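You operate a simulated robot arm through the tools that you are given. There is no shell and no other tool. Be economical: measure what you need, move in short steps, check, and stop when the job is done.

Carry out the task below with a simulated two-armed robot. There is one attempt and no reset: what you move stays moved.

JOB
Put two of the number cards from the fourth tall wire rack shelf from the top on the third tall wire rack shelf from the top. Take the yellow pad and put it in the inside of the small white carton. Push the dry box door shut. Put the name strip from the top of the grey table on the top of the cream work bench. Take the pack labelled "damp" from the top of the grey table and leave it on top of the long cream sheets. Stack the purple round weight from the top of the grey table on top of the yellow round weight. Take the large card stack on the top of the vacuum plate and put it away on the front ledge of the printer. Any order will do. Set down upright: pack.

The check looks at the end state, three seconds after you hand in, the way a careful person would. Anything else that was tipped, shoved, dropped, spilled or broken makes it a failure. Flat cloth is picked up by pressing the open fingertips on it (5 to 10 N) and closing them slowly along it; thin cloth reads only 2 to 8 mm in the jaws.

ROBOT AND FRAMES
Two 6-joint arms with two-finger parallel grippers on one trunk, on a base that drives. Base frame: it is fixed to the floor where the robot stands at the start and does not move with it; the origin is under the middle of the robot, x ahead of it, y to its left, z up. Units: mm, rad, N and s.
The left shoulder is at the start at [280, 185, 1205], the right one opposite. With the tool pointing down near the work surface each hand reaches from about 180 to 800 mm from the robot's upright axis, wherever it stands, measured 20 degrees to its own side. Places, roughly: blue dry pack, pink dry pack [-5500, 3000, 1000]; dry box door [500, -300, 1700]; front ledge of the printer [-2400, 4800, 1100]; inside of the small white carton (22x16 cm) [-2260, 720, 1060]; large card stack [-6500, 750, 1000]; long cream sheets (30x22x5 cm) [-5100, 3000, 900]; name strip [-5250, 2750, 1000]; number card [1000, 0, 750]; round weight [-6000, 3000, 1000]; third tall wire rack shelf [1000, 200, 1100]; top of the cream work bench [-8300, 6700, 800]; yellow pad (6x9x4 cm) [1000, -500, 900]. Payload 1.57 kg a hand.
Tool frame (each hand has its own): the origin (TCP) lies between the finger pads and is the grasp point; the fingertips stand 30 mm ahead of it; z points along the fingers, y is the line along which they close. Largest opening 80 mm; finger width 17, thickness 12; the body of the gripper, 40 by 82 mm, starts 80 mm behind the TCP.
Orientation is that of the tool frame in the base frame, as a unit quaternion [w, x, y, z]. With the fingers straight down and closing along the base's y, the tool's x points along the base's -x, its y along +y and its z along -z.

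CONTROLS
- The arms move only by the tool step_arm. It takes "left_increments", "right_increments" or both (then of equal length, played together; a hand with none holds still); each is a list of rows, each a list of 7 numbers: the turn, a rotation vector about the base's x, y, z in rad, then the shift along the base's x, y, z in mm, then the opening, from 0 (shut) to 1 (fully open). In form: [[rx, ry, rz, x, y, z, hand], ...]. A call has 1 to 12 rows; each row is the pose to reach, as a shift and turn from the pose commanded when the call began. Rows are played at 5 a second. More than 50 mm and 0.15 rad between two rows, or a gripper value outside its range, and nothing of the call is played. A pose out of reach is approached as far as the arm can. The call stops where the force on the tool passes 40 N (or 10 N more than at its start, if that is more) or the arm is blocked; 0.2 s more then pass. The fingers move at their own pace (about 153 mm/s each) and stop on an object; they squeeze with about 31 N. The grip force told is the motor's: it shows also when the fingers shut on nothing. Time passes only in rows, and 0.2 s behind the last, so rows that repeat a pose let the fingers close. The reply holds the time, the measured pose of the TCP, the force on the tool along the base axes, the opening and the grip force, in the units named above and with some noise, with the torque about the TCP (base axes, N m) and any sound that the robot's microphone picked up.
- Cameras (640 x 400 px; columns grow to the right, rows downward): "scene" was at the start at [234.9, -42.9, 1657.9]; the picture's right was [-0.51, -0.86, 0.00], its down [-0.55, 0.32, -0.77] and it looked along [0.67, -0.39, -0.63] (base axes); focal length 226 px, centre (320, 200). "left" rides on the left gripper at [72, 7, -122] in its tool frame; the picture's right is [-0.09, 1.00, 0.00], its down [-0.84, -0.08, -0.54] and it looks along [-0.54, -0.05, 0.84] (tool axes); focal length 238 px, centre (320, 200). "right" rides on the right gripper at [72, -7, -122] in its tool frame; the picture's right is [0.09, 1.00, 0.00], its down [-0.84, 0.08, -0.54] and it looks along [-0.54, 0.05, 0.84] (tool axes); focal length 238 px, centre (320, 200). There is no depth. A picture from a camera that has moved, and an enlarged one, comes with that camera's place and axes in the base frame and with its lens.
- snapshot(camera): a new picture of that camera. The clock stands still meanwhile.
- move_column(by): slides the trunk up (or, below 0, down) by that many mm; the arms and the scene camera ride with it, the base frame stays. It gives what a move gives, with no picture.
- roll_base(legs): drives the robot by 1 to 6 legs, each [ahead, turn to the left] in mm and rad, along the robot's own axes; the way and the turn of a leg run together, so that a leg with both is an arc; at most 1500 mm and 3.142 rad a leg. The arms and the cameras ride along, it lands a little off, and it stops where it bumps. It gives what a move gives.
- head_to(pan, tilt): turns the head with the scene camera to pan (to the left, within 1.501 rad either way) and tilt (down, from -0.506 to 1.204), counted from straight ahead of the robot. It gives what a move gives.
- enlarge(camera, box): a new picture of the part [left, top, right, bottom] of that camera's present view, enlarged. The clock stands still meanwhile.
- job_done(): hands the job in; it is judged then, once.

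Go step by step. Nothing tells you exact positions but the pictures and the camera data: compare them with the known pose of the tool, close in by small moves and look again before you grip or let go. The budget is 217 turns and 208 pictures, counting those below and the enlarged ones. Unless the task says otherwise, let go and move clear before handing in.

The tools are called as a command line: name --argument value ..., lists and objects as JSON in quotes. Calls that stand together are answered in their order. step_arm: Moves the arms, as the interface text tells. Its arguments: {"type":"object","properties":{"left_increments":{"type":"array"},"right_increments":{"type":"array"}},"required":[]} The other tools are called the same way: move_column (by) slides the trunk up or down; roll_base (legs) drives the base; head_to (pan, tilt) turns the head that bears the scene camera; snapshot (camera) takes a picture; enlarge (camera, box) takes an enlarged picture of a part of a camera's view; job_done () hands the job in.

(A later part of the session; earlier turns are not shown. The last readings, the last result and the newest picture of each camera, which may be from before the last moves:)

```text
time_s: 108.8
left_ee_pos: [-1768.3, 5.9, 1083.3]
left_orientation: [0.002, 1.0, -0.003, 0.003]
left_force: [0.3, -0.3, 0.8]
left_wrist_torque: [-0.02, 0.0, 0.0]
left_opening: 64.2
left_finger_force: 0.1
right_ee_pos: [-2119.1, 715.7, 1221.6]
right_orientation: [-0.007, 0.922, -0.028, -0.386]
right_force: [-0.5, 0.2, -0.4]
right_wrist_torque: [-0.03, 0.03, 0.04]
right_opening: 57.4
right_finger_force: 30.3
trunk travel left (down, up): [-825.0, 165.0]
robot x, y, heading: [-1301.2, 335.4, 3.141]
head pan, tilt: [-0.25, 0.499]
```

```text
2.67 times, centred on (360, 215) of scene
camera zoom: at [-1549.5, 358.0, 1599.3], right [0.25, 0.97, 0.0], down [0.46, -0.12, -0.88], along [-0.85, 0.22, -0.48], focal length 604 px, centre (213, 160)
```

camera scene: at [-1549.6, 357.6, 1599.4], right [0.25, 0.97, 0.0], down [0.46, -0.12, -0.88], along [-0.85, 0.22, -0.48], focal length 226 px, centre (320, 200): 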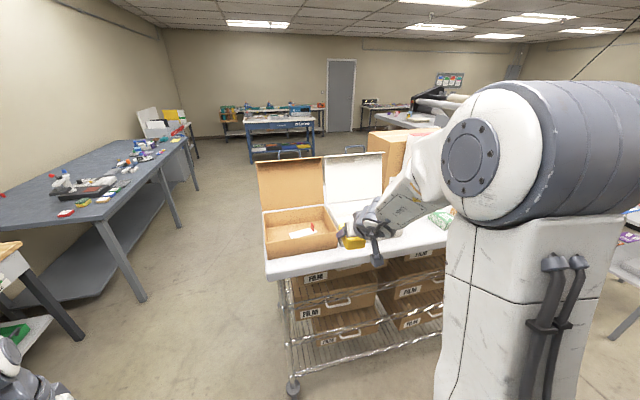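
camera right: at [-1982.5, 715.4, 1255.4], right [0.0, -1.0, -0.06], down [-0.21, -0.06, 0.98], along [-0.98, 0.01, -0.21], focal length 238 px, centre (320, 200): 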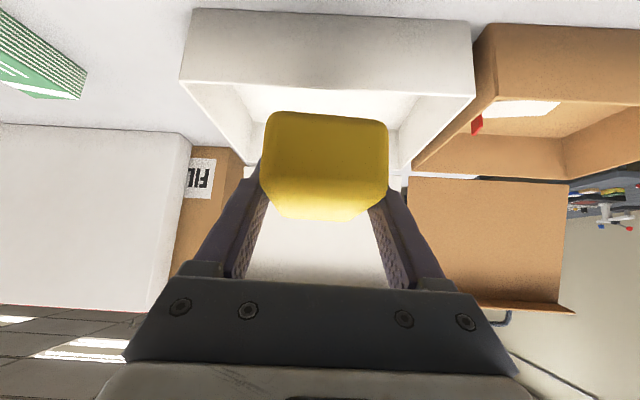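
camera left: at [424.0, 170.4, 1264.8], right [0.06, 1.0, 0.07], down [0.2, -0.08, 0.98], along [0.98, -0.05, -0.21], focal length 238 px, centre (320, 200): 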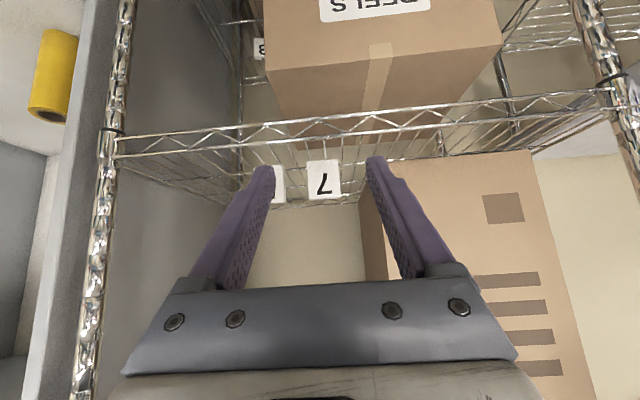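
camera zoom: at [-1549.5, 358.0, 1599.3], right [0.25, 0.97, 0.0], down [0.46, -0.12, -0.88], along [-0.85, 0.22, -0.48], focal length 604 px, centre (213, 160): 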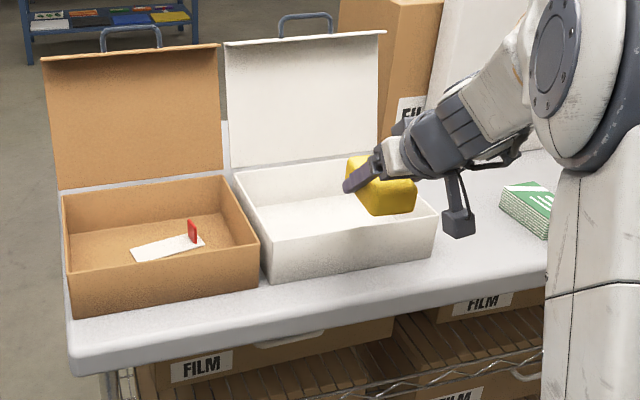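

The carton is empty, centred at y≈717. I'll go over it and lower the pad to just above the floor of the carton.

step_arm --right_increments '[[0, 0, 0, -35, 1, -8, 0.3], [0, 0, 0, -70, 1, -16, 0.3], [0, 0, 0, -103, 1, -30, 0.3], [0, 0, 0, -103, 1, -60, 0.3], [0, 0, 0, -103, 1, -88, 0.3], [0, 0, 0, -103, 1, -105, 0.3], [0, 0, 0, -103, 1, -112, 0.3]]'

snapshot --camera "right"

enlarge --camera "scene" --box '[240, 140, 480, 290]'

```text
time_s: 110.4
left_ee_pos: [-1768.9, 6.0, 1083.4]
left_orientation: [0.002, 1.0, -0.002, 0.003]
left_force: [-0.3, -0.1, -0.2]
left_wrist_torque: [0.03, -0.01, -0.02]
left_opening: 64.1
left_finger_force: 0.1
right_ee_pos: [-2223.9, 716.4, 1108.3]
right_orientation: [-0.009, 0.922, -0.029, -0.387]
right_force: [0.6, 1.2, -0.1]
right_wrist_torque: [0.02, -0.03, -0.05]
right_opening: 57.6
right_finger_force: 31.2
trunk travel left (down, up): [-825.0, 165.0]
robot x, y, heading: [-1303.0, 335.3, 3.14]
head pan, tilt: [-0.25, 0.499]
```

```text
151 pictures are left
camera right: at [-2086.8, 714.8, 1142.2], right [0.0, -1.0, -0.06], down [-0.2, -0.06, 0.98], along [-0.98, 0.01, -0.2], focal length 238 px, centre (320, 200)
```

right: 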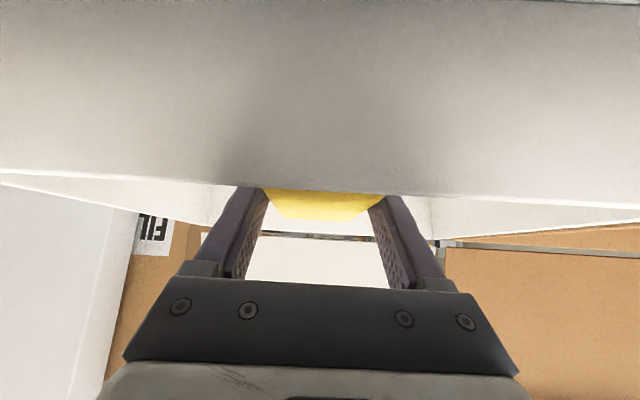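

```text
2.67 times, centred on (360, 215) of scene
camera zoom: at [-1549.7, 357.7, 1599.3], right [0.25, 0.97, 0.0], down [0.46, -0.12, -0.88], along [-0.85, 0.22, -0.48], focal length 604 px, centre (213, 160)
```

zoom: 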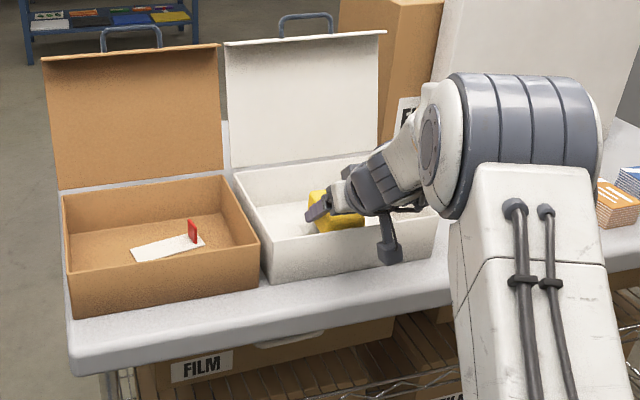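

The pad is inside the carton, just above the floor. Lower to contact, then release and back out.

step_arm --right_increments '[[0, 0, 0, 0, 0, -4, 0.3], [0, 0, 0, 0, 0, -8, 0.3], [0, 0, 0, 0, 0, -12, 0.3], [0, 0, 0, 0, 0, -12, 0.3]]'

```text
time_s: 111.4
left_ee_pos: [-1768.1, 5.6, 1083.4]
left_orientation: [0.002, 1.0, -0.002, 0.003]
left_force: [-0.3, 0.4, -1.1]
left_wrist_torque: [0.02, 0.01, 0.0]
left_opening: 64.0
left_finger_force: 0.1
right_ee_pos: [-2222.9, 715.4, 1096.2]
right_orientation: [-0.009, 0.922, -0.029, -0.386]
right_force: [-0.6, -0.5, -0.1]
right_wrist_torque: [0.02, -0.02, -0.01]
right_opening: 57.2
right_finger_force: 31.0
trunk travel left (down, up): [-825.0, 165.0]
robot x, y, heading: [-1302.4, 336.5, 3.144]
head pan, tilt: [-0.25, 0.499]
```

step_arm --right_increments '[[0, 0, 0, 0, 0, -3, 0.3], [0, 0, 0, 0, 0, -6, 0.3], [0, 0, 0, 0, 0, -9, 0.3], [0, 0, 0, 0, 0, -9, 0.3]]'

enlarge --camera "scene" --box '[300, 180, 420, 270]'

```text
time_s: 112.4
left_ee_pos: [-1767.9, 5.5, 1084.2]
left_orientation: [0.002, 1.0, -0.003, 0.003]
left_force: [0.0, 0.4, 0.8]
left_wrist_torque: [-0.02, 0.05, -0.04]
left_opening: 63.8
left_finger_force: 0.0
right_ee_pos: [-2224.6, 716.4, 1087.6]
right_orientation: [-0.009, 0.922, -0.029, -0.385]
right_force: [-0.6, 0.4, -0.6]
right_wrist_torque: [0.01, 0.0, -0.02]
right_opening: 57.4
right_finger_force: 31.3
trunk travel left (down, up): [-825.0, 165.0]
robot x, y, heading: [-1299.9, 338.3, 3.145]
head pan, tilt: [-0.25, 0.499]
```

```text
4.44 times, centred on (360, 225) of scene
camera zoom: at [-1549.6, 357.7, 1599.3], right [0.25, 0.97, 0.0], down [0.46, -0.12, -0.88], along [-0.85, 0.22, -0.48], focal length 1006 px, centre (142, 89)
```

zoom: 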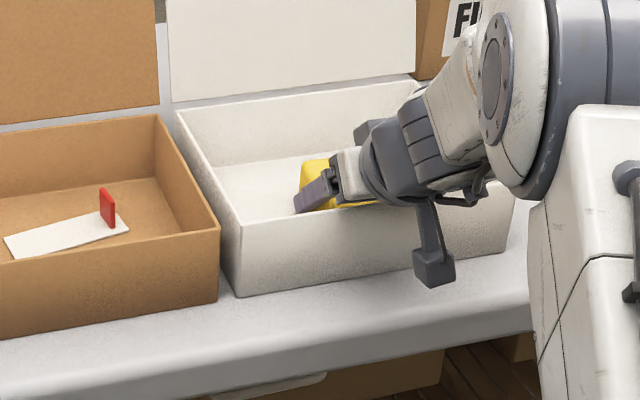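

step_arm --right_increments '[[0, 0, 0, 0, 0, -3, 0.3], [0, 0, 0, 0, 0, -6, 0.3], [0, 0, 0, 0, 0, -9, 0.3], [0, 0, 0, 0, 0, -9, 0.3]]'

```text
time_s: 113.4
left_ee_pos: [-1766.4, 4.9, 1084.5]
left_orientation: [0.0, 1.0, -0.003, 0.002]
left_force: [0.7, -0.1, 0.6]
left_wrist_torque: [-0.02, 0.02, -0.02]
left_opening: 64.2
left_finger_force: 0.1
right_ee_pos: [-2223.3, 716.4, 1084.5]
right_orientation: [-0.009, 0.921, -0.028, -0.388]
right_force: [8.8, 0.1, 25.3]
right_wrist_torque: [-1.1, -1.38, 0.37]
right_opening: 57.1
right_finger_force: 31.2
trunk travel left (down, up): [-825.0, 165.0]
robot x, y, heading: [-1305.9, 337.3, 3.141]
head pan, tilt: [-0.25, 0.499]
```

Contact. Ease up, open, and back out upward.

step_arm --right_increments '[[0, 0, 0, 0, 0, 4, 0.3], [0, 0, 0, 0, 0, 8, 0.9], [0, 0, 0, 0, 0, 9, 1], [0, 0, 0, 0, 0, 9, 1], [0, 0, 0, 15, 0, 30, 1], [0, 0, 0, 30, 0, 60, 1], [0, 0, 0, 50, 0, 95, 1], [0, 0, 0, 80, 0, 130, 1], [0, 0, 0, 115, 0, 150, 1], [0, 0, 0, 155, 0, 150, 1]]'

enlarge --camera "scene" --box '[240, 140, 480, 290]'

snapshot --camera "right"

```text
time_s: 115.6
left_ee_pos: [-1768.8, 5.4, 1083.6]
left_orientation: [0.002, 1.0, -0.003, 0.004]
left_force: [0.2, -0.5, 0.7]
left_wrist_torque: [0.04, -0.01, 0.01]
left_opening: 63.9
left_finger_force: 0.1
right_ee_pos: [-2071.3, 714.1, 1232.3]
right_orientation: [-0.01, 0.922, -0.029, -0.386]
right_force: [-0.1, -0.2, -0.2]
right_wrist_torque: [0.01, -0.01, -0.01]
right_opening: 80.0
right_finger_force: 0.0
trunk travel left (down, up): [-825.0, 165.0]
robot x, y, heading: [-1300.7, 333.2, 3.142]
head pan, tilt: [-0.25, 0.499]
```

```text
2.67 times, centred on (360, 215) of scene
camera zoom: at [-1549.6, 357.6, 1599.4], right [0.25, 0.97, 0.0], down [0.46, -0.12, -0.88], along [-0.85, 0.22, -0.48], focal length 604 px, centre (213, 160)
```

zoom: 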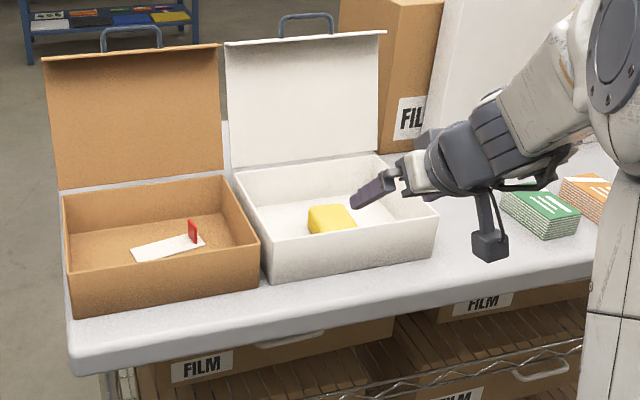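

```text
147 pictures are left
camera right: at [-1932.5, 711.5, 1265.3], right [0.01, -1.0, -0.06], down [-0.2, -0.06, 0.98], along [-0.98, 0.01, -0.2], focal length 238 px, centre (320, 200)
```

right: 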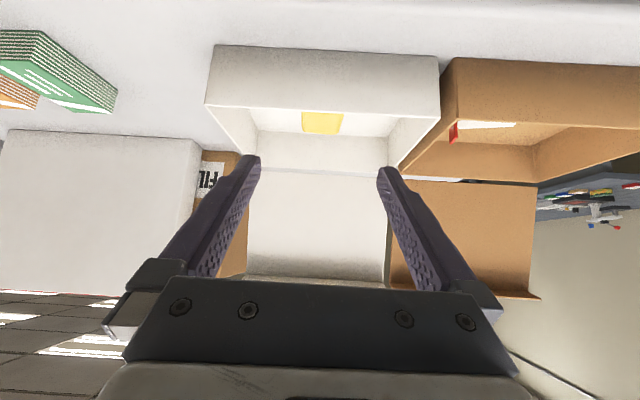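

The pad lies in the carton. Now I tuck the right arm and head for the grey table, passing south of the cart (the lane there runs about y −700 to 300).

step_arm --right_increments '[[0, -0.08, 0, 38, -5, 0, 0.5], [0, -0.18, 0, 76, -10, 0, 0.5], [0, -0.28, 0, 114, -15, -10, 0.5], [0, -0.38, 0, 152, -20, -20, 0.5], [0, -0.48, 0, 190, -25, -30, 0.5], [0, -0.58, 0, 228, -30, -40, 0.5], [0, -0.68, 0, 266, -40, -60, 0.5], [0, -0.8, 0, 300, -50, -80, 0.5]]'

roll_base --legs '[[0, 0.85], [800, 0], [0, -0.85]]'

head_to --pan 0.0 --tilt 0.35

snapshot --camera "scene"

```text
time_s: 117.4
left_ee_pos: [-1767.7, 5.6, 1084.2]
left_orientation: [0.002, 1.0, -0.002, 0.003]
left_force: [-0.7, -0.1, -0.5]
left_wrist_torque: [0.01, 0.0, 0.0]
left_opening: 63.6
left_finger_force: 0.2
right_ee_pos: [-1769.5, 665.7, 1147.4]
right_orientation: [-0.02, 0.999, -0.025, 0.005]
right_force: [-1.0, 0.8, 0.4]
right_wrist_torque: [0.0, 0.0, 0.01]
right_opening: 40.1
right_finger_force: 0.1
trunk travel left (down, up): [-825.0, 165.0]
robot x, y, heading: [-1304.2, 332.9, 3.144]
head pan, tilt: [-0.25, 0.499]
```

```text
time_s: 126.2
left_ee_pos: [-2278.2, -641.1, 1083.6]
left_orientation: [0.001, 1.0, 0.011, 0.003]
left_force: [0.7, 0.0, 0.4]
left_wrist_torque: [-0.02, 0.0, 0.01]
left_opening: 63.8
left_finger_force: 0.0
right_ee_pos: [-2299.7, 17.1, 1147.5]
right_orientation: [-0.019, 1.0, -0.008, 0.003]
right_force: [0.2, -0.2, 0.3]
right_wrist_torque: [-0.03, 0.0, 0.0]
right_opening: 39.8
right_finger_force: 0.1
trunk travel left (down, up): [-825.0, 165.0]
robot x, y, heading: [-1819.0, -296.2, -3.112]
head pan, tilt: [-0.25, 0.499]
```

```text
time_s: 127.0
left_ee_pos: [-2277.3, -641.3, 1084.4]
left_orientation: [0.001, 1.0, 0.011, 0.003]
left_force: [-0.8, -0.2, 1.2]
left_wrist_torque: [0.04, -0.01, -0.01]
left_opening: 64.1
left_finger_force: 0.1
right_ee_pos: [-2300.4, 18.7, 1148.9]
right_orientation: [-0.019, 1.0, -0.009, 0.003]
right_force: [0.2, 1.0, -1.3]
right_wrist_torque: [0.01, -0.01, 0.04]
right_opening: 40.0
right_finger_force: 0.0
trunk travel left (down, up): [-825.0, 165.0]
robot x, y, heading: [-1821.5, -302.1, -3.115]
head pan, tilt: [0.0, 0.351]
```

```text
146 pictures are left
camera scene: at [-2074.8, -305.6, 1613.0], right [-0.03, 1.0, 0.0], down [0.34, 0.01, -0.94], along [-0.94, -0.02, -0.34], focal length 226 px, centre (320, 200)
```

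scene: 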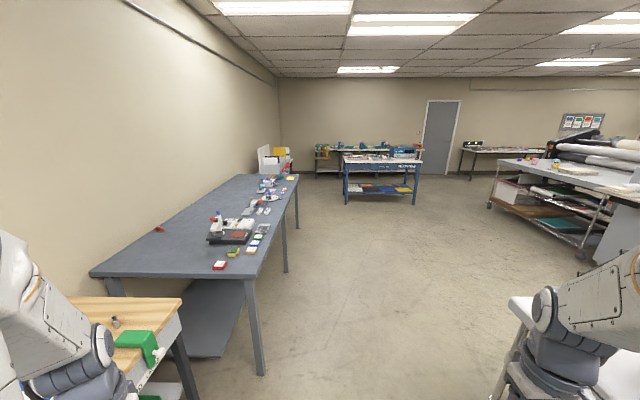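

The lane is clear and the long table with rolls on the right at about [-5350,2750] is the grey table. I'll drive along the lane and then diagonally to its south side.

roll_base --legs '[[0, -0.12], [1500, 0], [0, -0.72], [1100, 0], [1000, 0], [0, -0.7]]'

snapshot --camera "scene"

```text
time_s: 148.8
left_ee_pos: [-5133.1, 1812.7, 1083.5]
left_orientation: [0.002, 0.735, -0.679, 0.003]
left_force: [0.3, -0.9, 0.0]
left_wrist_torque: [0.01, -0.01, -0.02]
left_opening: 64.3
left_finger_force: 0.0
right_ee_pos: [-4476.3, 1873.1, 1146.5]
right_orientation: [-0.012, 0.721, -0.692, 0.015]
right_force: [0.0, -0.5, -0.6]
right_wrist_torque: [0.02, 0.04, 0.01]
right_opening: 40.2
right_finger_force: 0.0
trunk travel left (down, up): [-825.0, 165.0]
robot x, y, heading: [-4764.9, 1374.3, 1.651]
head pan, tilt: [0.0, 0.351]
```

```text
145 pictures are left
camera scene: at [-4785.4, 1630.0, 1613.0], right [1.0, 0.08, 0.0], down [0.03, -0.34, -0.94], along [-0.08, 0.94, -0.34], focal length 226 px, centre (320, 200)
```

scene: 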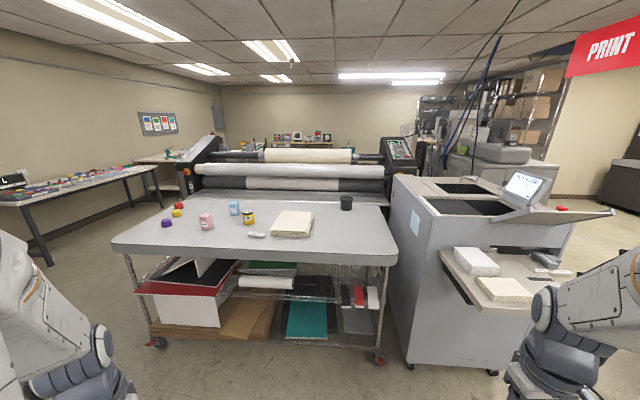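

enlarge --camera "scene" --box '[110, 180, 370, 270]'

```text
2.46 times, centred on (240, 225) of scene
camera zoom: at [-4785.4, 1630.0, 1613.0], right [1.0, 0.08, 0.0], down [0.03, -0.34, -0.94], along [-0.08, 0.94, -0.34], focal length 557 px, centre (517, 138)
```

zoom: 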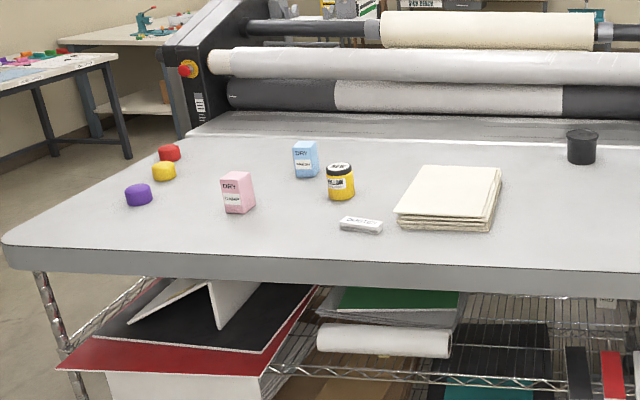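

The pink and blue packs, weights, strip and cream sheets are all on this table, whose front edge is near y≈2750. I'll move closer and read the pack labels.

roll_base --legs '[[0, 0.67], [740, 0], [0, -0.75]]'

head_to --pan 0.0 --tilt 0.6

snapshot --camera "scene"

enlarge --camera "scene" --box '[170, 80, 370, 220]'

```text
time_s: 156.6
left_ee_pos: [-5599.9, 2378.9, 1083.4]
left_orientation: [-0.003, -0.706, 0.708, -0.001]
left_force: [1.0, 0.0, -0.9]
left_wrist_torque: [-0.01, -0.03, 0.0]
left_opening: 63.8
left_finger_force: 0.0
right_ee_pos: [-4939.2, 2384.2, 1148.2]
right_orientation: [0.011, -0.692, 0.722, -0.016]
right_force: [0.3, 0.3, -0.3]
right_wrist_torque: [0.01, 0.01, 0.0]
right_opening: 39.8
right_finger_force: 0.1
trunk travel left (down, up): [-825.0, 165.0]
robot x, y, heading: [-5268.7, 1915.8, 1.572]
head pan, tilt: [0.0, 0.351]
```

```text
time_s: 157.3
left_ee_pos: [-5601.1, 2378.2, 1082.7]
left_orientation: [-0.003, -0.707, 0.707, -0.001]
left_force: [-0.1, 1.0, -0.6]
left_wrist_torque: [0.01, -0.01, -0.02]
left_opening: 63.9
left_finger_force: 0.0
right_ee_pos: [-4941.2, 2383.3, 1148.1]
right_orientation: [0.012, -0.692, 0.722, -0.016]
right_force: [0.1, -0.3, 0.5]
right_wrist_torque: [0.0, 0.02, 0.02]
right_opening: 39.7
right_finger_force: 0.0
trunk travel left (down, up): [-825.0, 165.0]
robot x, y, heading: [-5268.3, 1914.4, 1.576]
head pan, tilt: [0.0, 0.6]
```

```text
143 pictures are left
camera scene: at [-5268.1, 2163.2, 1590.3], right [1.0, 0.0, 0.0], down [0.0, -0.56, -0.83], along [0.0, 0.83, -0.56], focal length 226 px, centre (320, 200)
```

scene: 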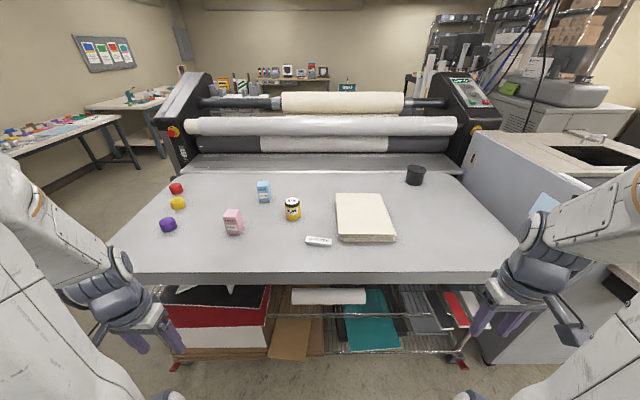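

```text
2.86 times, centred on (270, 150) of scene
camera zoom: at [-5268.1, 2163.2, 1590.3], right [1.0, 0.0, 0.0], down [0.0, -0.56, -0.83], along [0.0, 0.83, -0.56], focal length 647 px, centre (463, 343)
```

zoom: 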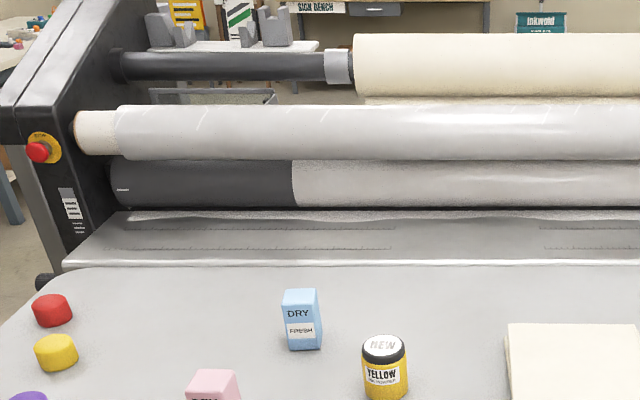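

enlarge --camera "scene" --box '[150, 170, 250, 245]'

enlarge --camera "scene" --box '[270, 180, 410, 270]'

```text
5.33 times, centred on (200, 208) of scene
camera zoom: at [-5268.1, 2163.2, 1590.3], right [1.0, 0.0, 0.0], down [0.0, -0.56, -0.83], along [0.0, 0.83, -0.56], focal length 1208 px, centre (960, 160)
```

zoom: 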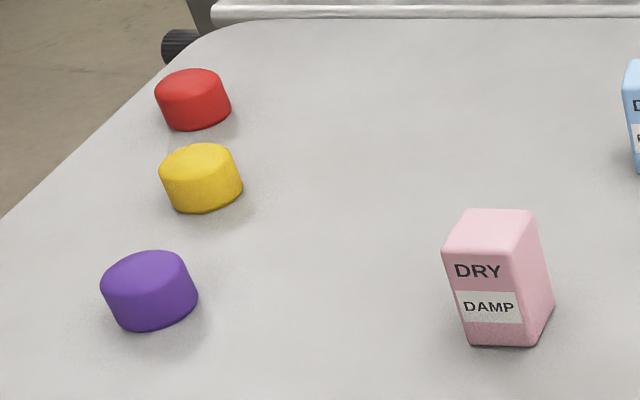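

```text
4.44 times, centred on (340, 225) of scene
camera zoom: at [-5268.1, 2163.2, 1590.3], right [1.0, 0.0, 0.0], down [0.0, -0.56, -0.83], along [0.0, 0.83, -0.56], focal length 1006 px, centre (231, 89)
```

zoom: 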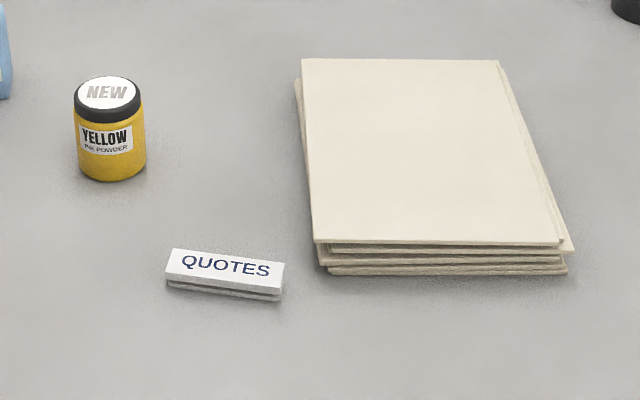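

The pink pack is "damp" (≈[-5644,2926], 58×50×100 mm); weights are ≈66 mm across at [-5954,2950] purple and [-5996,3116] yellow; strip at ≈[-5274,2845]; sheets' top near z 965. I'll raise slightly and roll up to the table.

move_column --by 80

roll_base --legs '[[0, 0.12], [320, 0], [0, -0.12]]'

head_to --pan 0.2 --tilt 0.8

snapshot --camera "scene"

snapshot --camera "left"

snapshot --camera "right"

```text
time_s: 158.5
left_ee_pos: [-5598.9, 2379.3, 1163.4]
left_orientation: [-0.003, -0.707, 0.708, -0.002]
left_force: [0.0, 0.7, 0.6]
left_wrist_torque: [0.01, 0.01, -0.01]
left_opening: 64.1
left_finger_force: 0.1
right_ee_pos: [-4940.8, 2383.9, 1227.6]
right_orientation: [0.011, -0.692, 0.722, -0.016]
right_force: [0.2, 0.9, 0.8]
right_wrist_torque: [-0.01, -0.01, -0.04]
right_opening: 40.0
right_finger_force: 0.0
trunk travel left (down, up): [-905.0, 85.0]
robot x, y, heading: [-5267.5, 1916.2, 1.567]
head pan, tilt: [0.0, 0.6]
```

```text
time_s: 161.8
left_ee_pos: [-5635.5, 2693.8, 1164.2]
left_orientation: [-0.004, -0.705, 0.709, -0.002]
left_force: [0.2, -0.6, 0.4]
left_wrist_torque: [0.0, 0.02, 0.03]
left_opening: 63.8
left_finger_force: 0.0
right_ee_pos: [-4975.7, 2695.7, 1228.8]
right_orientation: [0.011, -0.691, 0.722, -0.016]
right_force: [0.2, -0.4, -0.1]
right_wrist_torque: [-0.01, 0.0, 0.03]
right_opening: 40.1
right_finger_force: 0.1
trunk travel left (down, up): [-905.0, 85.0]
robot x, y, heading: [-5304.0, 2230.0, 1.563]
head pan, tilt: [0.0, 0.6]
```

```text
time_s: 162.5
left_ee_pos: [-5635.9, 2692.8, 1163.8]
left_orientation: [-0.004, -0.705, 0.709, -0.001]
left_force: [-0.1, -0.4, -0.5]
left_wrist_torque: [0.0, 0.01, -0.01]
left_opening: 64.0
left_finger_force: 0.0
right_ee_pos: [-4976.1, 2696.2, 1227.5]
right_orientation: [0.012, -0.69, 0.723, -0.016]
right_force: [0.5, 0.1, 0.2]
right_wrist_torque: [0.0, -0.02, -0.03]
right_opening: 40.2
right_finger_force: 0.2
trunk travel left (down, up): [-905.0, 85.0]
robot x, y, heading: [-5304.9, 2231.2, 1.571]
head pan, tilt: [0.201, 0.799]
```

```text
139 pictures are left
camera scene: at [-5320.8, 2467.4, 1653.4], right [0.98, 0.19, 0.0], down [0.14, -0.7, -0.7], along [-0.14, 0.68, -0.72], focal length 226 px, centre (320, 200)
```

scene: 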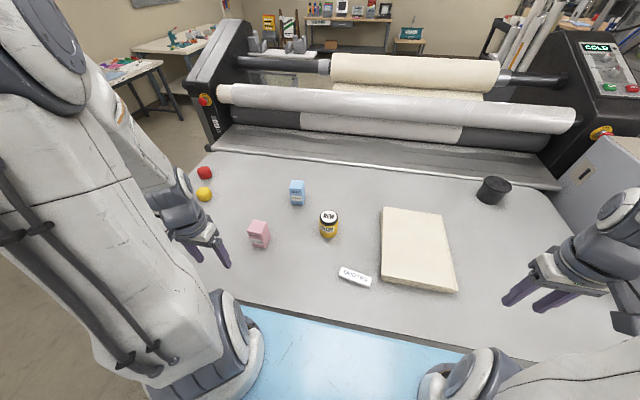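

```text
138 pictures are left
camera left: at [-5641.3, 2622.6, 1285.4], right [-1.0, 0.1, 0.0], down [0.08, 0.84, 0.54], along [0.05, 0.53, -0.84], focal length 238 px, centre (320, 200)
```

left: 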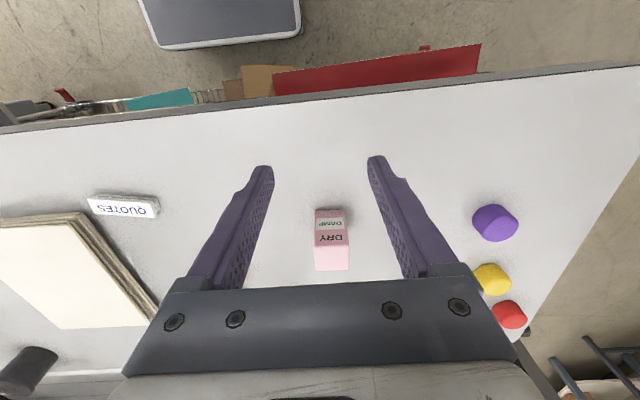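

```text
137 pictures are left
camera right: at [-4977.6, 2625.3, 1349.8], right [-1.0, -0.05, -0.04], down [-0.06, 0.84, 0.53], along [0.01, 0.54, -0.84], focal length 238 px, centre (320, 200)
```

right: 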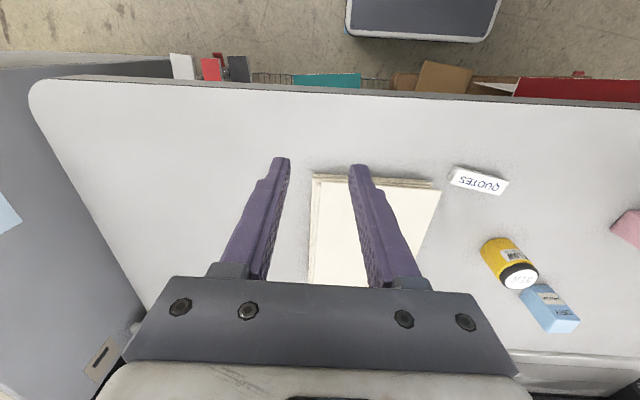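

The pack is at about [-5637,2910], top z≈1008. Left hand goes over it, and I check before descending.

step_arm --left_increments '[[0, 0, 0, 0, 44, 0, 1], [0, 0, 0, 0, 88, 0, 1], [0, 0, 0, 0, 132, 0, 1], [0, 0, 0, 0, 176, -30, 1], [0, 0, 0, 0, 216, -60, 1], [0, 0, 0, 0, 216, -95, 1]]'

snapshot --camera "left"

enlarge --camera "scene" --box '[190, 150, 350, 270]'

```text
refused: row 4 steps farther than a row can; nothing moved
```

```text
136 pictures are left
camera left: at [-5641.3, 2622.6, 1285.4], right [-1.0, 0.1, 0.0], down [0.08, 0.84, 0.54], along [0.05, 0.53, -0.84], focal length 238 px, centre (320, 200)
```

left: 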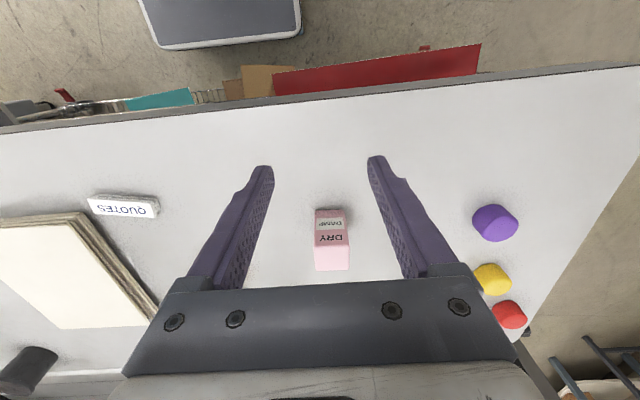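

```text
3.33 times, centred on (270, 210) of scene
camera zoom: at [-5320.8, 2467.4, 1653.4], right [0.98, 0.19, 0.0], down [0.14, -0.7, -0.7], along [-0.14, 0.68, -0.72], focal length 755 px, centre (487, 167)
```

zoom: 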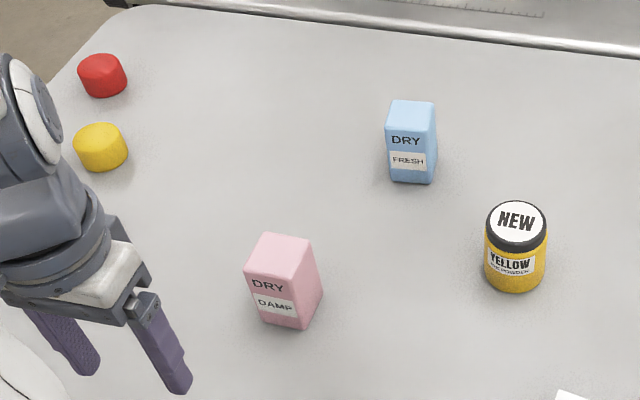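

step_arm --left_increments '[[0, 0, 0, 0, 44, 0, 1], [0, 0, 0, 0, 88, 0, 1], [0, 0, 0, 0, 132, 0, 1], [0, 0, 0, 0, 170, -25, 1], [0, 0, 0, 0, 205, -55, 1], [0, 0, 0, 0, 216, -95, 1]]'

snapshot --camera "left"

enlarge --camera "scene" --box '[190, 150, 350, 270]'

```text
time_s: 163.9
left_ee_pos: [-5633.1, 2909.9, 1068.1]
left_orientation: [-0.003, -0.706, 0.708, -0.001]
left_force: [-0.5, 0.7, -0.3]
left_wrist_torque: [-0.03, 0.02, 0.0]
left_opening: 80.2
left_finger_force: 0.2
right_ee_pos: [-4976.3, 2696.3, 1228.5]
right_orientation: [0.011, -0.691, 0.723, -0.016]
right_force: [-0.3, 0.5, 0.1]
right_wrist_torque: [0.0, -0.02, -0.01]
right_opening: 40.3
right_finger_force: 0.0
trunk travel left (down, up): [-905.0, 85.0]
robot x, y, heading: [-5305.5, 2226.5, 1.57]
head pan, tilt: [0.201, 0.799]
```

```text
134 pictures are left
camera left: at [-5639.5, 2838.6, 1190.5], right [-1.0, 0.1, 0.0], down [0.08, 0.84, 0.54], along [0.05, 0.53, -0.84], focal length 238 px, centre (320, 200)
```

left: 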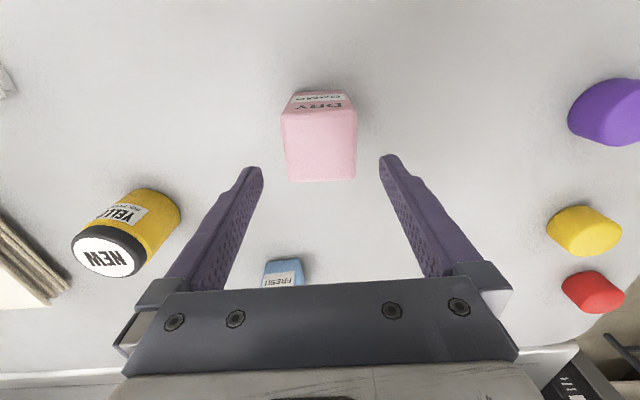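

```text
3.33 times, centred on (270, 210) of scene
camera zoom: at [-5320.8, 2467.4, 1653.4], right [0.98, 0.2, 0.0], down [0.14, -0.7, -0.7], along [-0.14, 0.68, -0.72], focal length 755 px, centre (487, 167)
```

zoom: 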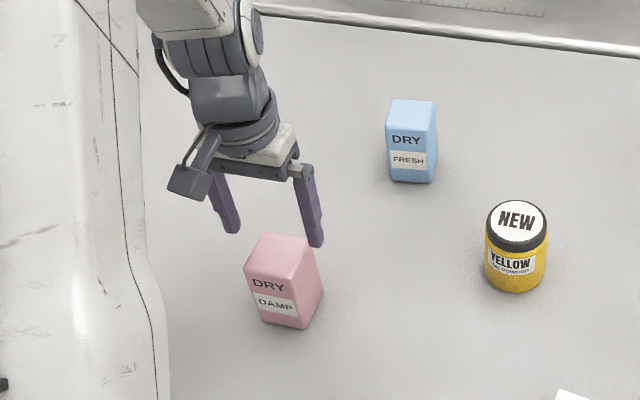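

Centred to within a few mm; shift 8 mm back and descend, then grip and lift.

step_arm --left_increments '[[0, 0, 0, 0, -8, -30, 1], [0, 0, 0, 0, -8, -65, 1], [0, 0, 0, 0, -8, -95, 1], [0, 0, 0, 0, -8, -95, 0.6], [0, 0, 0, 0, -8, -95, 0.5], [0, 0, 0, 0, -8, -95, 0.5], [0, 0, 0, 0, -8, -70, 0.5], [0, 0, 0, 0, -8, -30, 0.5], [0, 0, 0, 0, -8, 10, 0.5], [0, 0, 0, 0, -8, 40, 0.5]]'

snapshot --camera "left"

snapshot --camera "scene"

```text
time_s: 166.1
left_ee_pos: [-5638.1, 2901.8, 1109.2]
left_orientation: [-0.003, -0.705, 0.709, -0.002]
left_force: [-0.1, -0.6, -1.6]
left_wrist_torque: [-0.01, -0.04, -0.01]
left_opening: 56.3
left_finger_force: 30.9
right_ee_pos: [-4976.0, 2696.4, 1227.4]
right_orientation: [0.011, -0.69, 0.723, -0.015]
right_force: [0.9, 0.9, 0.5]
right_wrist_torque: [0.01, -0.02, 0.01]
right_opening: 40.0
right_finger_force: 0.0
trunk travel left (down, up): [-905.0, 85.0]
robot x, y, heading: [-5305.5, 2231.5, 1.569]
head pan, tilt: [0.201, 0.799]
```

```text
132 pictures are left
camera left: at [-5643.4, 2829.9, 1231.0], right [-1.0, 0.1, 0.0], down [0.08, 0.84, 0.54], along [0.05, 0.53, -0.84], focal length 238 px, centre (320, 200)
```

left: 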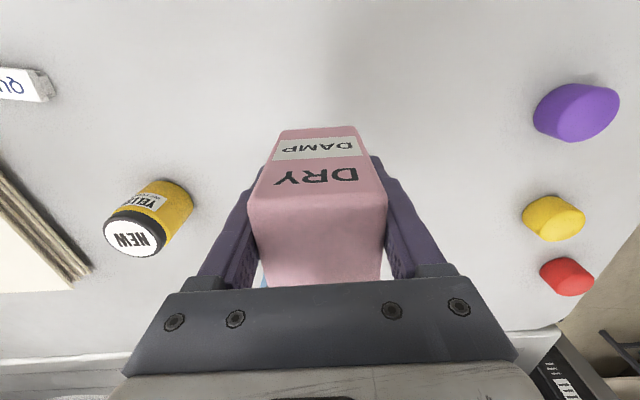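

```text
131 pictures are left
camera scene: at [-5320.9, 2467.5, 1653.3], right [0.98, 0.2, 0.0], down [0.14, -0.7, -0.7], along [-0.14, 0.68, -0.72], focal length 226 px, centre (320, 200)
```

scene: 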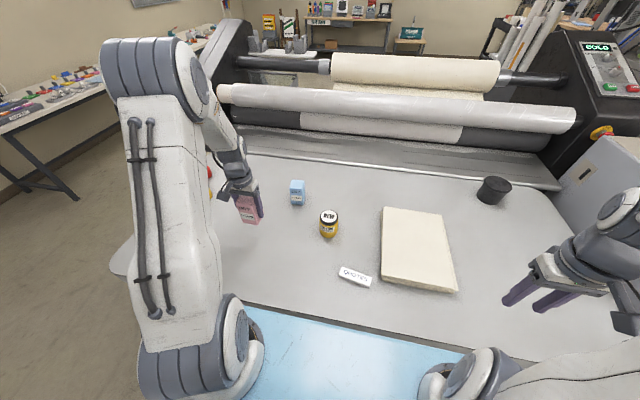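

The pack is held upright. I'll raise it and carry it across above the other items to the sheets.

step_arm --left_increments '[[0, 0, 0, 15, -5, 40, 0.5], [0, 0, 0, 60, -10, 50, 0.5], [0, 0, 0, 108, -10, 50, 0.5], [0, 0, 0, 156, -10, 50, 0.5], [0, 0, 0, 204, -10, 50, 0.5], [0, 0, 0, 252, -10, 50, 0.5], [0, 0, 0, 300, -10, 50, 0.5], [0, 0, 0, 348, -10, 50, 0.5], [0, 0, 0, 396, -5, 50, 0.5], [0, 0, 0, 444, 0, 50, 0.5], [0, 0, 0, 490, 0, 50, 0.5], [0, 0, 0, 530, 0, 50, 0.5]]'

snapshot --camera "left"

snapshot --camera "right"

snapshot --camera "scene"

```text
time_s: 168.7
left_ee_pos: [-5103.4, 2898.9, 1160.3]
left_orientation: [-0.003, -0.706, 0.708, -0.001]
left_force: [-0.3, 0.5, -2.3]
left_wrist_torque: [-0.01, 0.0, 0.01]
left_opening: 56.2
left_finger_force: 30.8
right_ee_pos: [-4974.8, 2696.0, 1227.6]
right_orientation: [0.012, -0.691, 0.723, -0.016]
right_force: [-1.0, 0.0, 0.0]
right_wrist_torque: [-0.01, 0.03, 0.01]
right_opening: 39.6
right_finger_force: 0.1
trunk travel left (down, up): [-905.0, 85.0]
robot x, y, heading: [-5305.9, 2230.0, 1.573]
head pan, tilt: [0.201, 0.799]
```

```text
130 pictures are left
camera left: at [-5109.2, 2828.3, 1282.7], right [-1.0, 0.1, 0.0], down [0.08, 0.84, 0.54], along [0.05, 0.53, -0.84], focal length 238 px, centre (320, 200)
```

left: 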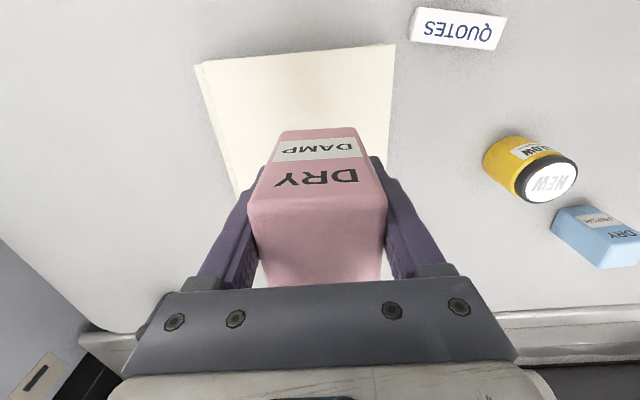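

```text
129 pictures are left
camera right: at [-4977.4, 2625.5, 1349.7], right [-1.0, -0.05, -0.04], down [-0.06, 0.84, 0.53], along [0.01, 0.54, -0.84], focal length 238 px, centre (320, 200)
```

right: 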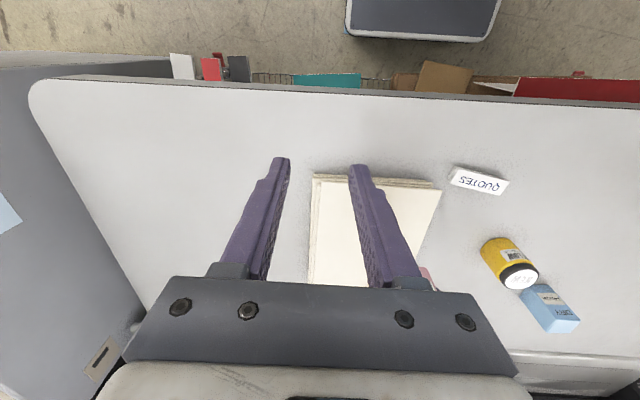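

```text
128 pictures are left
camera scene: at [-5320.6, 2467.5, 1653.4], right [0.98, 0.2, 0.0], down [0.14, -0.7, -0.7], along [-0.14, 0.68, -0.72], focal length 226 px, centre (320, 200)
```

scene: 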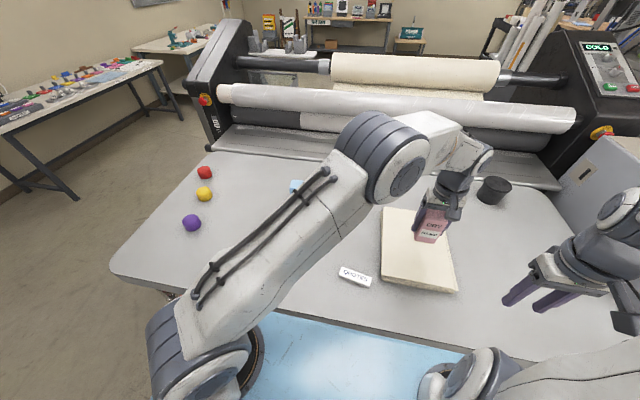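

Pack is above the sheets, well inside their edges. Lower toward contact.

step_arm --left_increments '[[0, 0, 0, 0, 10, -40, 0.5], [0, 0, 0, 0, 20, -80, 0.5], [0, 0, 0, 0, 20, -110, 0.5], [0, 0, 0, 0, 20, -120, 0.5], [0, 0, 0, 0, 20, -126, 0.5], [0, 0, 0, 0, 20, -130, 0.5], [0, 0, 0, 0, 20, -130, 0.5]]'

enlarge --camera "scene" --box '[360, 180, 480, 300]'

```text
time_s: 170.3
left_ee_pos: [-5104.2, 2919.5, 1028.1]
left_orientation: [-0.004, -0.705, 0.709, -0.001]
left_force: [-0.1, -1.0, -2.3]
left_wrist_torque: [0.01, 0.0, -0.02]
left_opening: 56.1
left_finger_force: 31.0
right_ee_pos: [-4975.2, 2696.4, 1228.4]
right_orientation: [0.011, -0.691, 0.723, -0.016]
right_force: [-0.2, 0.0, 0.4]
right_wrist_torque: [0.02, 0.02, 0.01]
right_opening: 40.1
right_finger_force: 0.0
trunk travel left (down, up): [-905.0, 85.0]
robot x, y, heading: [-5308.1, 2231.1, 1.567]
head pan, tilt: [0.201, 0.799]
```

```text
3.33 times, centred on (420, 240) of scene
camera zoom: at [-5320.7, 2467.5, 1653.4], right [0.98, 0.2, 0.0], down [0.14, -0.7, -0.7], along [-0.14, 0.68, -0.72], focal length 755 px, centre (-13, 67)
```

zoom: 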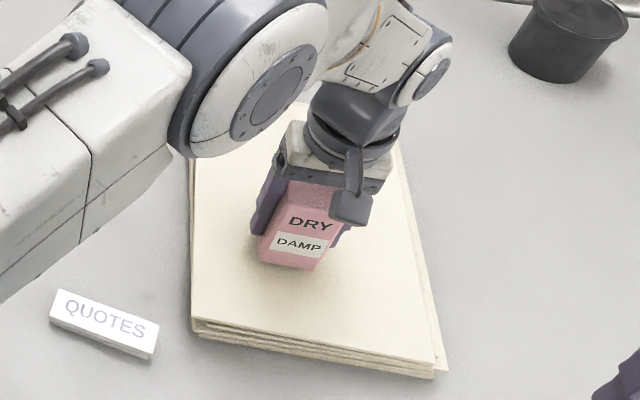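

Very close. I'll feel down in 3 mm steps.

step_arm --left_increments '[[0, 0, 0, 0, 0, -3, 0.5], [0, 0, 0, 0, 0, -6, 0.5], [0, 0, 0, 0, 0, -9, 0.5], [0, 0, 0, 0, 0, -9, 0.5]]'

```text
time_s: 171.3
left_ee_pos: [-5104.7, 2920.7, 1021.7]
left_orientation: [-0.002, -0.706, 0.708, -0.001]
left_force: [-2.5, -4.3, 16.7]
left_wrist_torque: [-0.68, 0.01, -0.14]
left_opening: 56.4
left_finger_force: 31.2
right_ee_pos: [-4976.0, 2694.7, 1228.3]
right_orientation: [0.012, -0.691, 0.723, -0.015]
right_force: [-0.8, 0.2, -0.1]
right_wrist_torque: [-0.01, 0.0, 0.01]
right_opening: 39.9
right_finger_force: 0.1
trunk travel left (down, up): [-905.0, 85.0]
robot x, y, heading: [-5304.3, 2226.8, 1.568]
head pan, tilt: [0.201, 0.799]
```

Contact. Ease 2 mm, open, and rise straight up.

step_arm --left_increments '[[0, 0, 0, 0, 0, 1, 0.5], [0, 0, 0, 0, 0, 2, 0.8], [0, 0, 0, 0, 0, 2, 0.95], [0, 0, 0, 0, 0, 2, 0.95], [0, 0, 0, 0, 0, 40, 0.95], [0, 0, 0, 0, 0, 85, 0.95], [0, 0, 0, 0, 0, 130, 0.95], [0, 0, 0, 0, 0, 165, 0.95]]'

snapshot --camera "left"

```text
time_s: 173.1
left_ee_pos: [-5107.2, 2920.9, 1187.7]
left_orientation: [-0.003, -0.705, 0.71, -0.002]
left_force: [0.1, -0.1, 0.7]
left_wrist_torque: [0.0, 0.0, 0.01]
left_opening: 76.0
left_finger_force: 0.0
right_ee_pos: [-4975.5, 2696.4, 1227.6]
right_orientation: [0.011, -0.691, 0.723, -0.016]
right_force: [0.2, -0.4, 0.1]
right_wrist_torque: [0.02, -0.01, -0.02]
right_opening: 39.9
right_finger_force: 0.1
trunk travel left (down, up): [-905.0, 85.0]
robot x, y, heading: [-5303.4, 2226.7, 1.572]
head pan, tilt: [0.201, 0.799]
```

```text
126 pictures are left
camera left: at [-5113.6, 2849.2, 1308.2], right [-1.0, 0.1, 0.0], down [0.08, 0.84, 0.54], along [0.05, 0.53, -0.84], focal length 238 px, centre (320, 200)
```

left: 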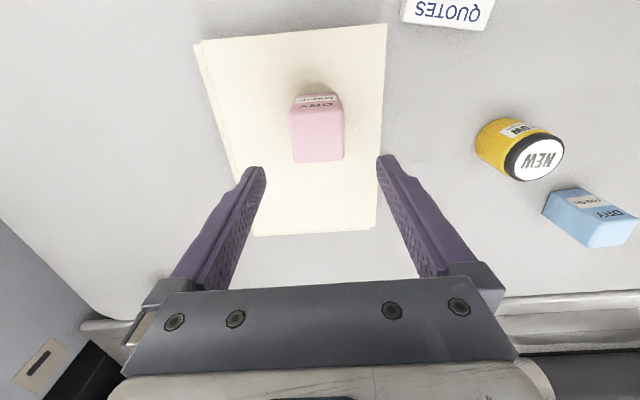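

The pack stands upright on the sheets. I'll move the left hand back to its side, clearing the way for the right hand to take the name strip.

step_arm --left_increments '[[0, 0, 0, -40, -20, 0, 0.9], [0, 0, 0, -85, -40, 0, 0.9], [0, 0, 0, -130, -60, 0, 0.9], [0, 0, 0, -175, -80, 0, 0.9], [0, 0, 0, -220, -100, 0, 0.9], [0, 0, 0, -265, -120, 0, 0.9], [0, 0, 0, -310, -140, 0, 0.9], [0, 0, 0, -355, -160, 0, 0.9], [0, 0, 0, -400, -180, 0, 0.9], [0, 0, 0, -445, -200, 0, 0.9], [0, 0, 0, -490, -215, 0, 0.9], [0, 0, 0, -523, -220, 0, 0.9]]'

step_arm --right_increments '[[0, 0, -0.02, -35, 12, 0, 0.8], [0, 0, -0.04, -70, 24, 0, 0.8], [0, 0, -0.06, -105, 36, 0, 0.8], [0, 0, -0.08, -140, 48, 0, 0.8], [0, 0, -0.1, -175, 60, 0, 0.8], [0, 0, -0.12, -210, 72, -10, 0.8], [0, 0, -0.14, -245, 84, -40, 0.8], [0, 0, -0.16, -275, 96, -75, 0.8], [0, 0, -0.16, -295, 104, -115, 0.8]]'

snapshot --camera "right"

snapshot --camera "scene"

```text
time_s: 175.7
left_ee_pos: [-5628.0, 2698.7, 1187.7]
left_orientation: [-0.003, -0.705, 0.709, -0.002]
left_force: [0.9, 1.0, 0.2]
left_wrist_torque: [0.01, 0.0, 0.01]
left_opening: 71.8
left_finger_force: 0.1
left hand out of reach, approached as far as the arm can: row 10
right_ee_pos: [-4975.1, 2695.8, 1228.6]
right_orientation: [0.011, -0.691, 0.723, -0.015]
right_force: [-0.5, -1.3, -0.7]
right_wrist_torque: [0.04, -0.02, 0.0]
right_opening: 39.9
right_finger_force: 0.0
trunk travel left (down, up): [-905.0, 85.0]
robot x, y, heading: [-5308.6, 2232.2, 1.568]
head pan, tilt: [0.201, 0.799]
```

```text
time_s: 177.7
left_ee_pos: [-5626.9, 2699.5, 1187.5]
left_orientation: [-0.003, -0.705, 0.709, -0.001]
left_force: [-0.2, -1.2, 0.2]
left_wrist_torque: [0.01, 0.01, 0.04]
left_opening: 71.8
left_finger_force: 0.0
right_ee_pos: [-5268.8, 2802.8, 1112.9]
right_orientation: [0.01, -0.63, 0.776, -0.017]
right_force: [-0.4, -0.5, -0.5]
right_wrist_torque: [0.02, 0.01, -0.01]
right_opening: 64.0
right_finger_force: 0.0
trunk travel left (down, up): [-905.0, 85.0]
robot x, y, heading: [-5307.3, 2230.2, 1.566]
head pan, tilt: [0.201, 0.799]
```

```text
125 pictures are left
camera right: at [-5281.0, 2732.4, 1235.0], right [-0.99, 0.11, -0.04], down [0.08, 0.84, 0.53], along [0.09, 0.53, -0.84], focal length 238 px, centre (320, 200)
```

right: 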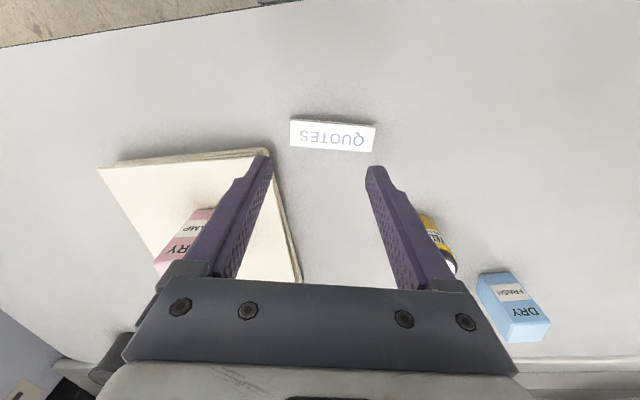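

```text
124 pictures are left
camera scene: at [-5320.9, 2467.3, 1653.4], right [0.98, 0.2, 0.0], down [0.14, -0.7, -0.7], along [-0.14, 0.68, -0.72], focal length 226 px, centre (320, 200)
```

scene: 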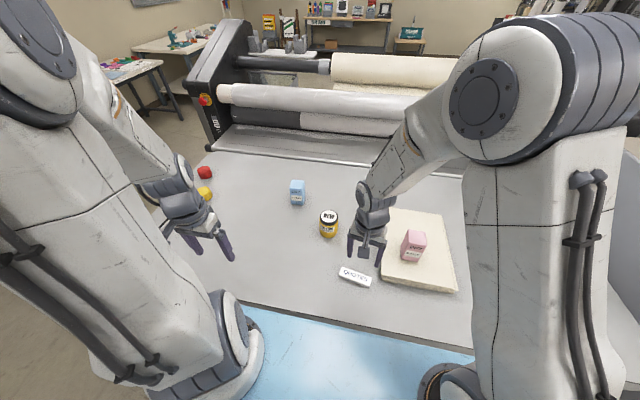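

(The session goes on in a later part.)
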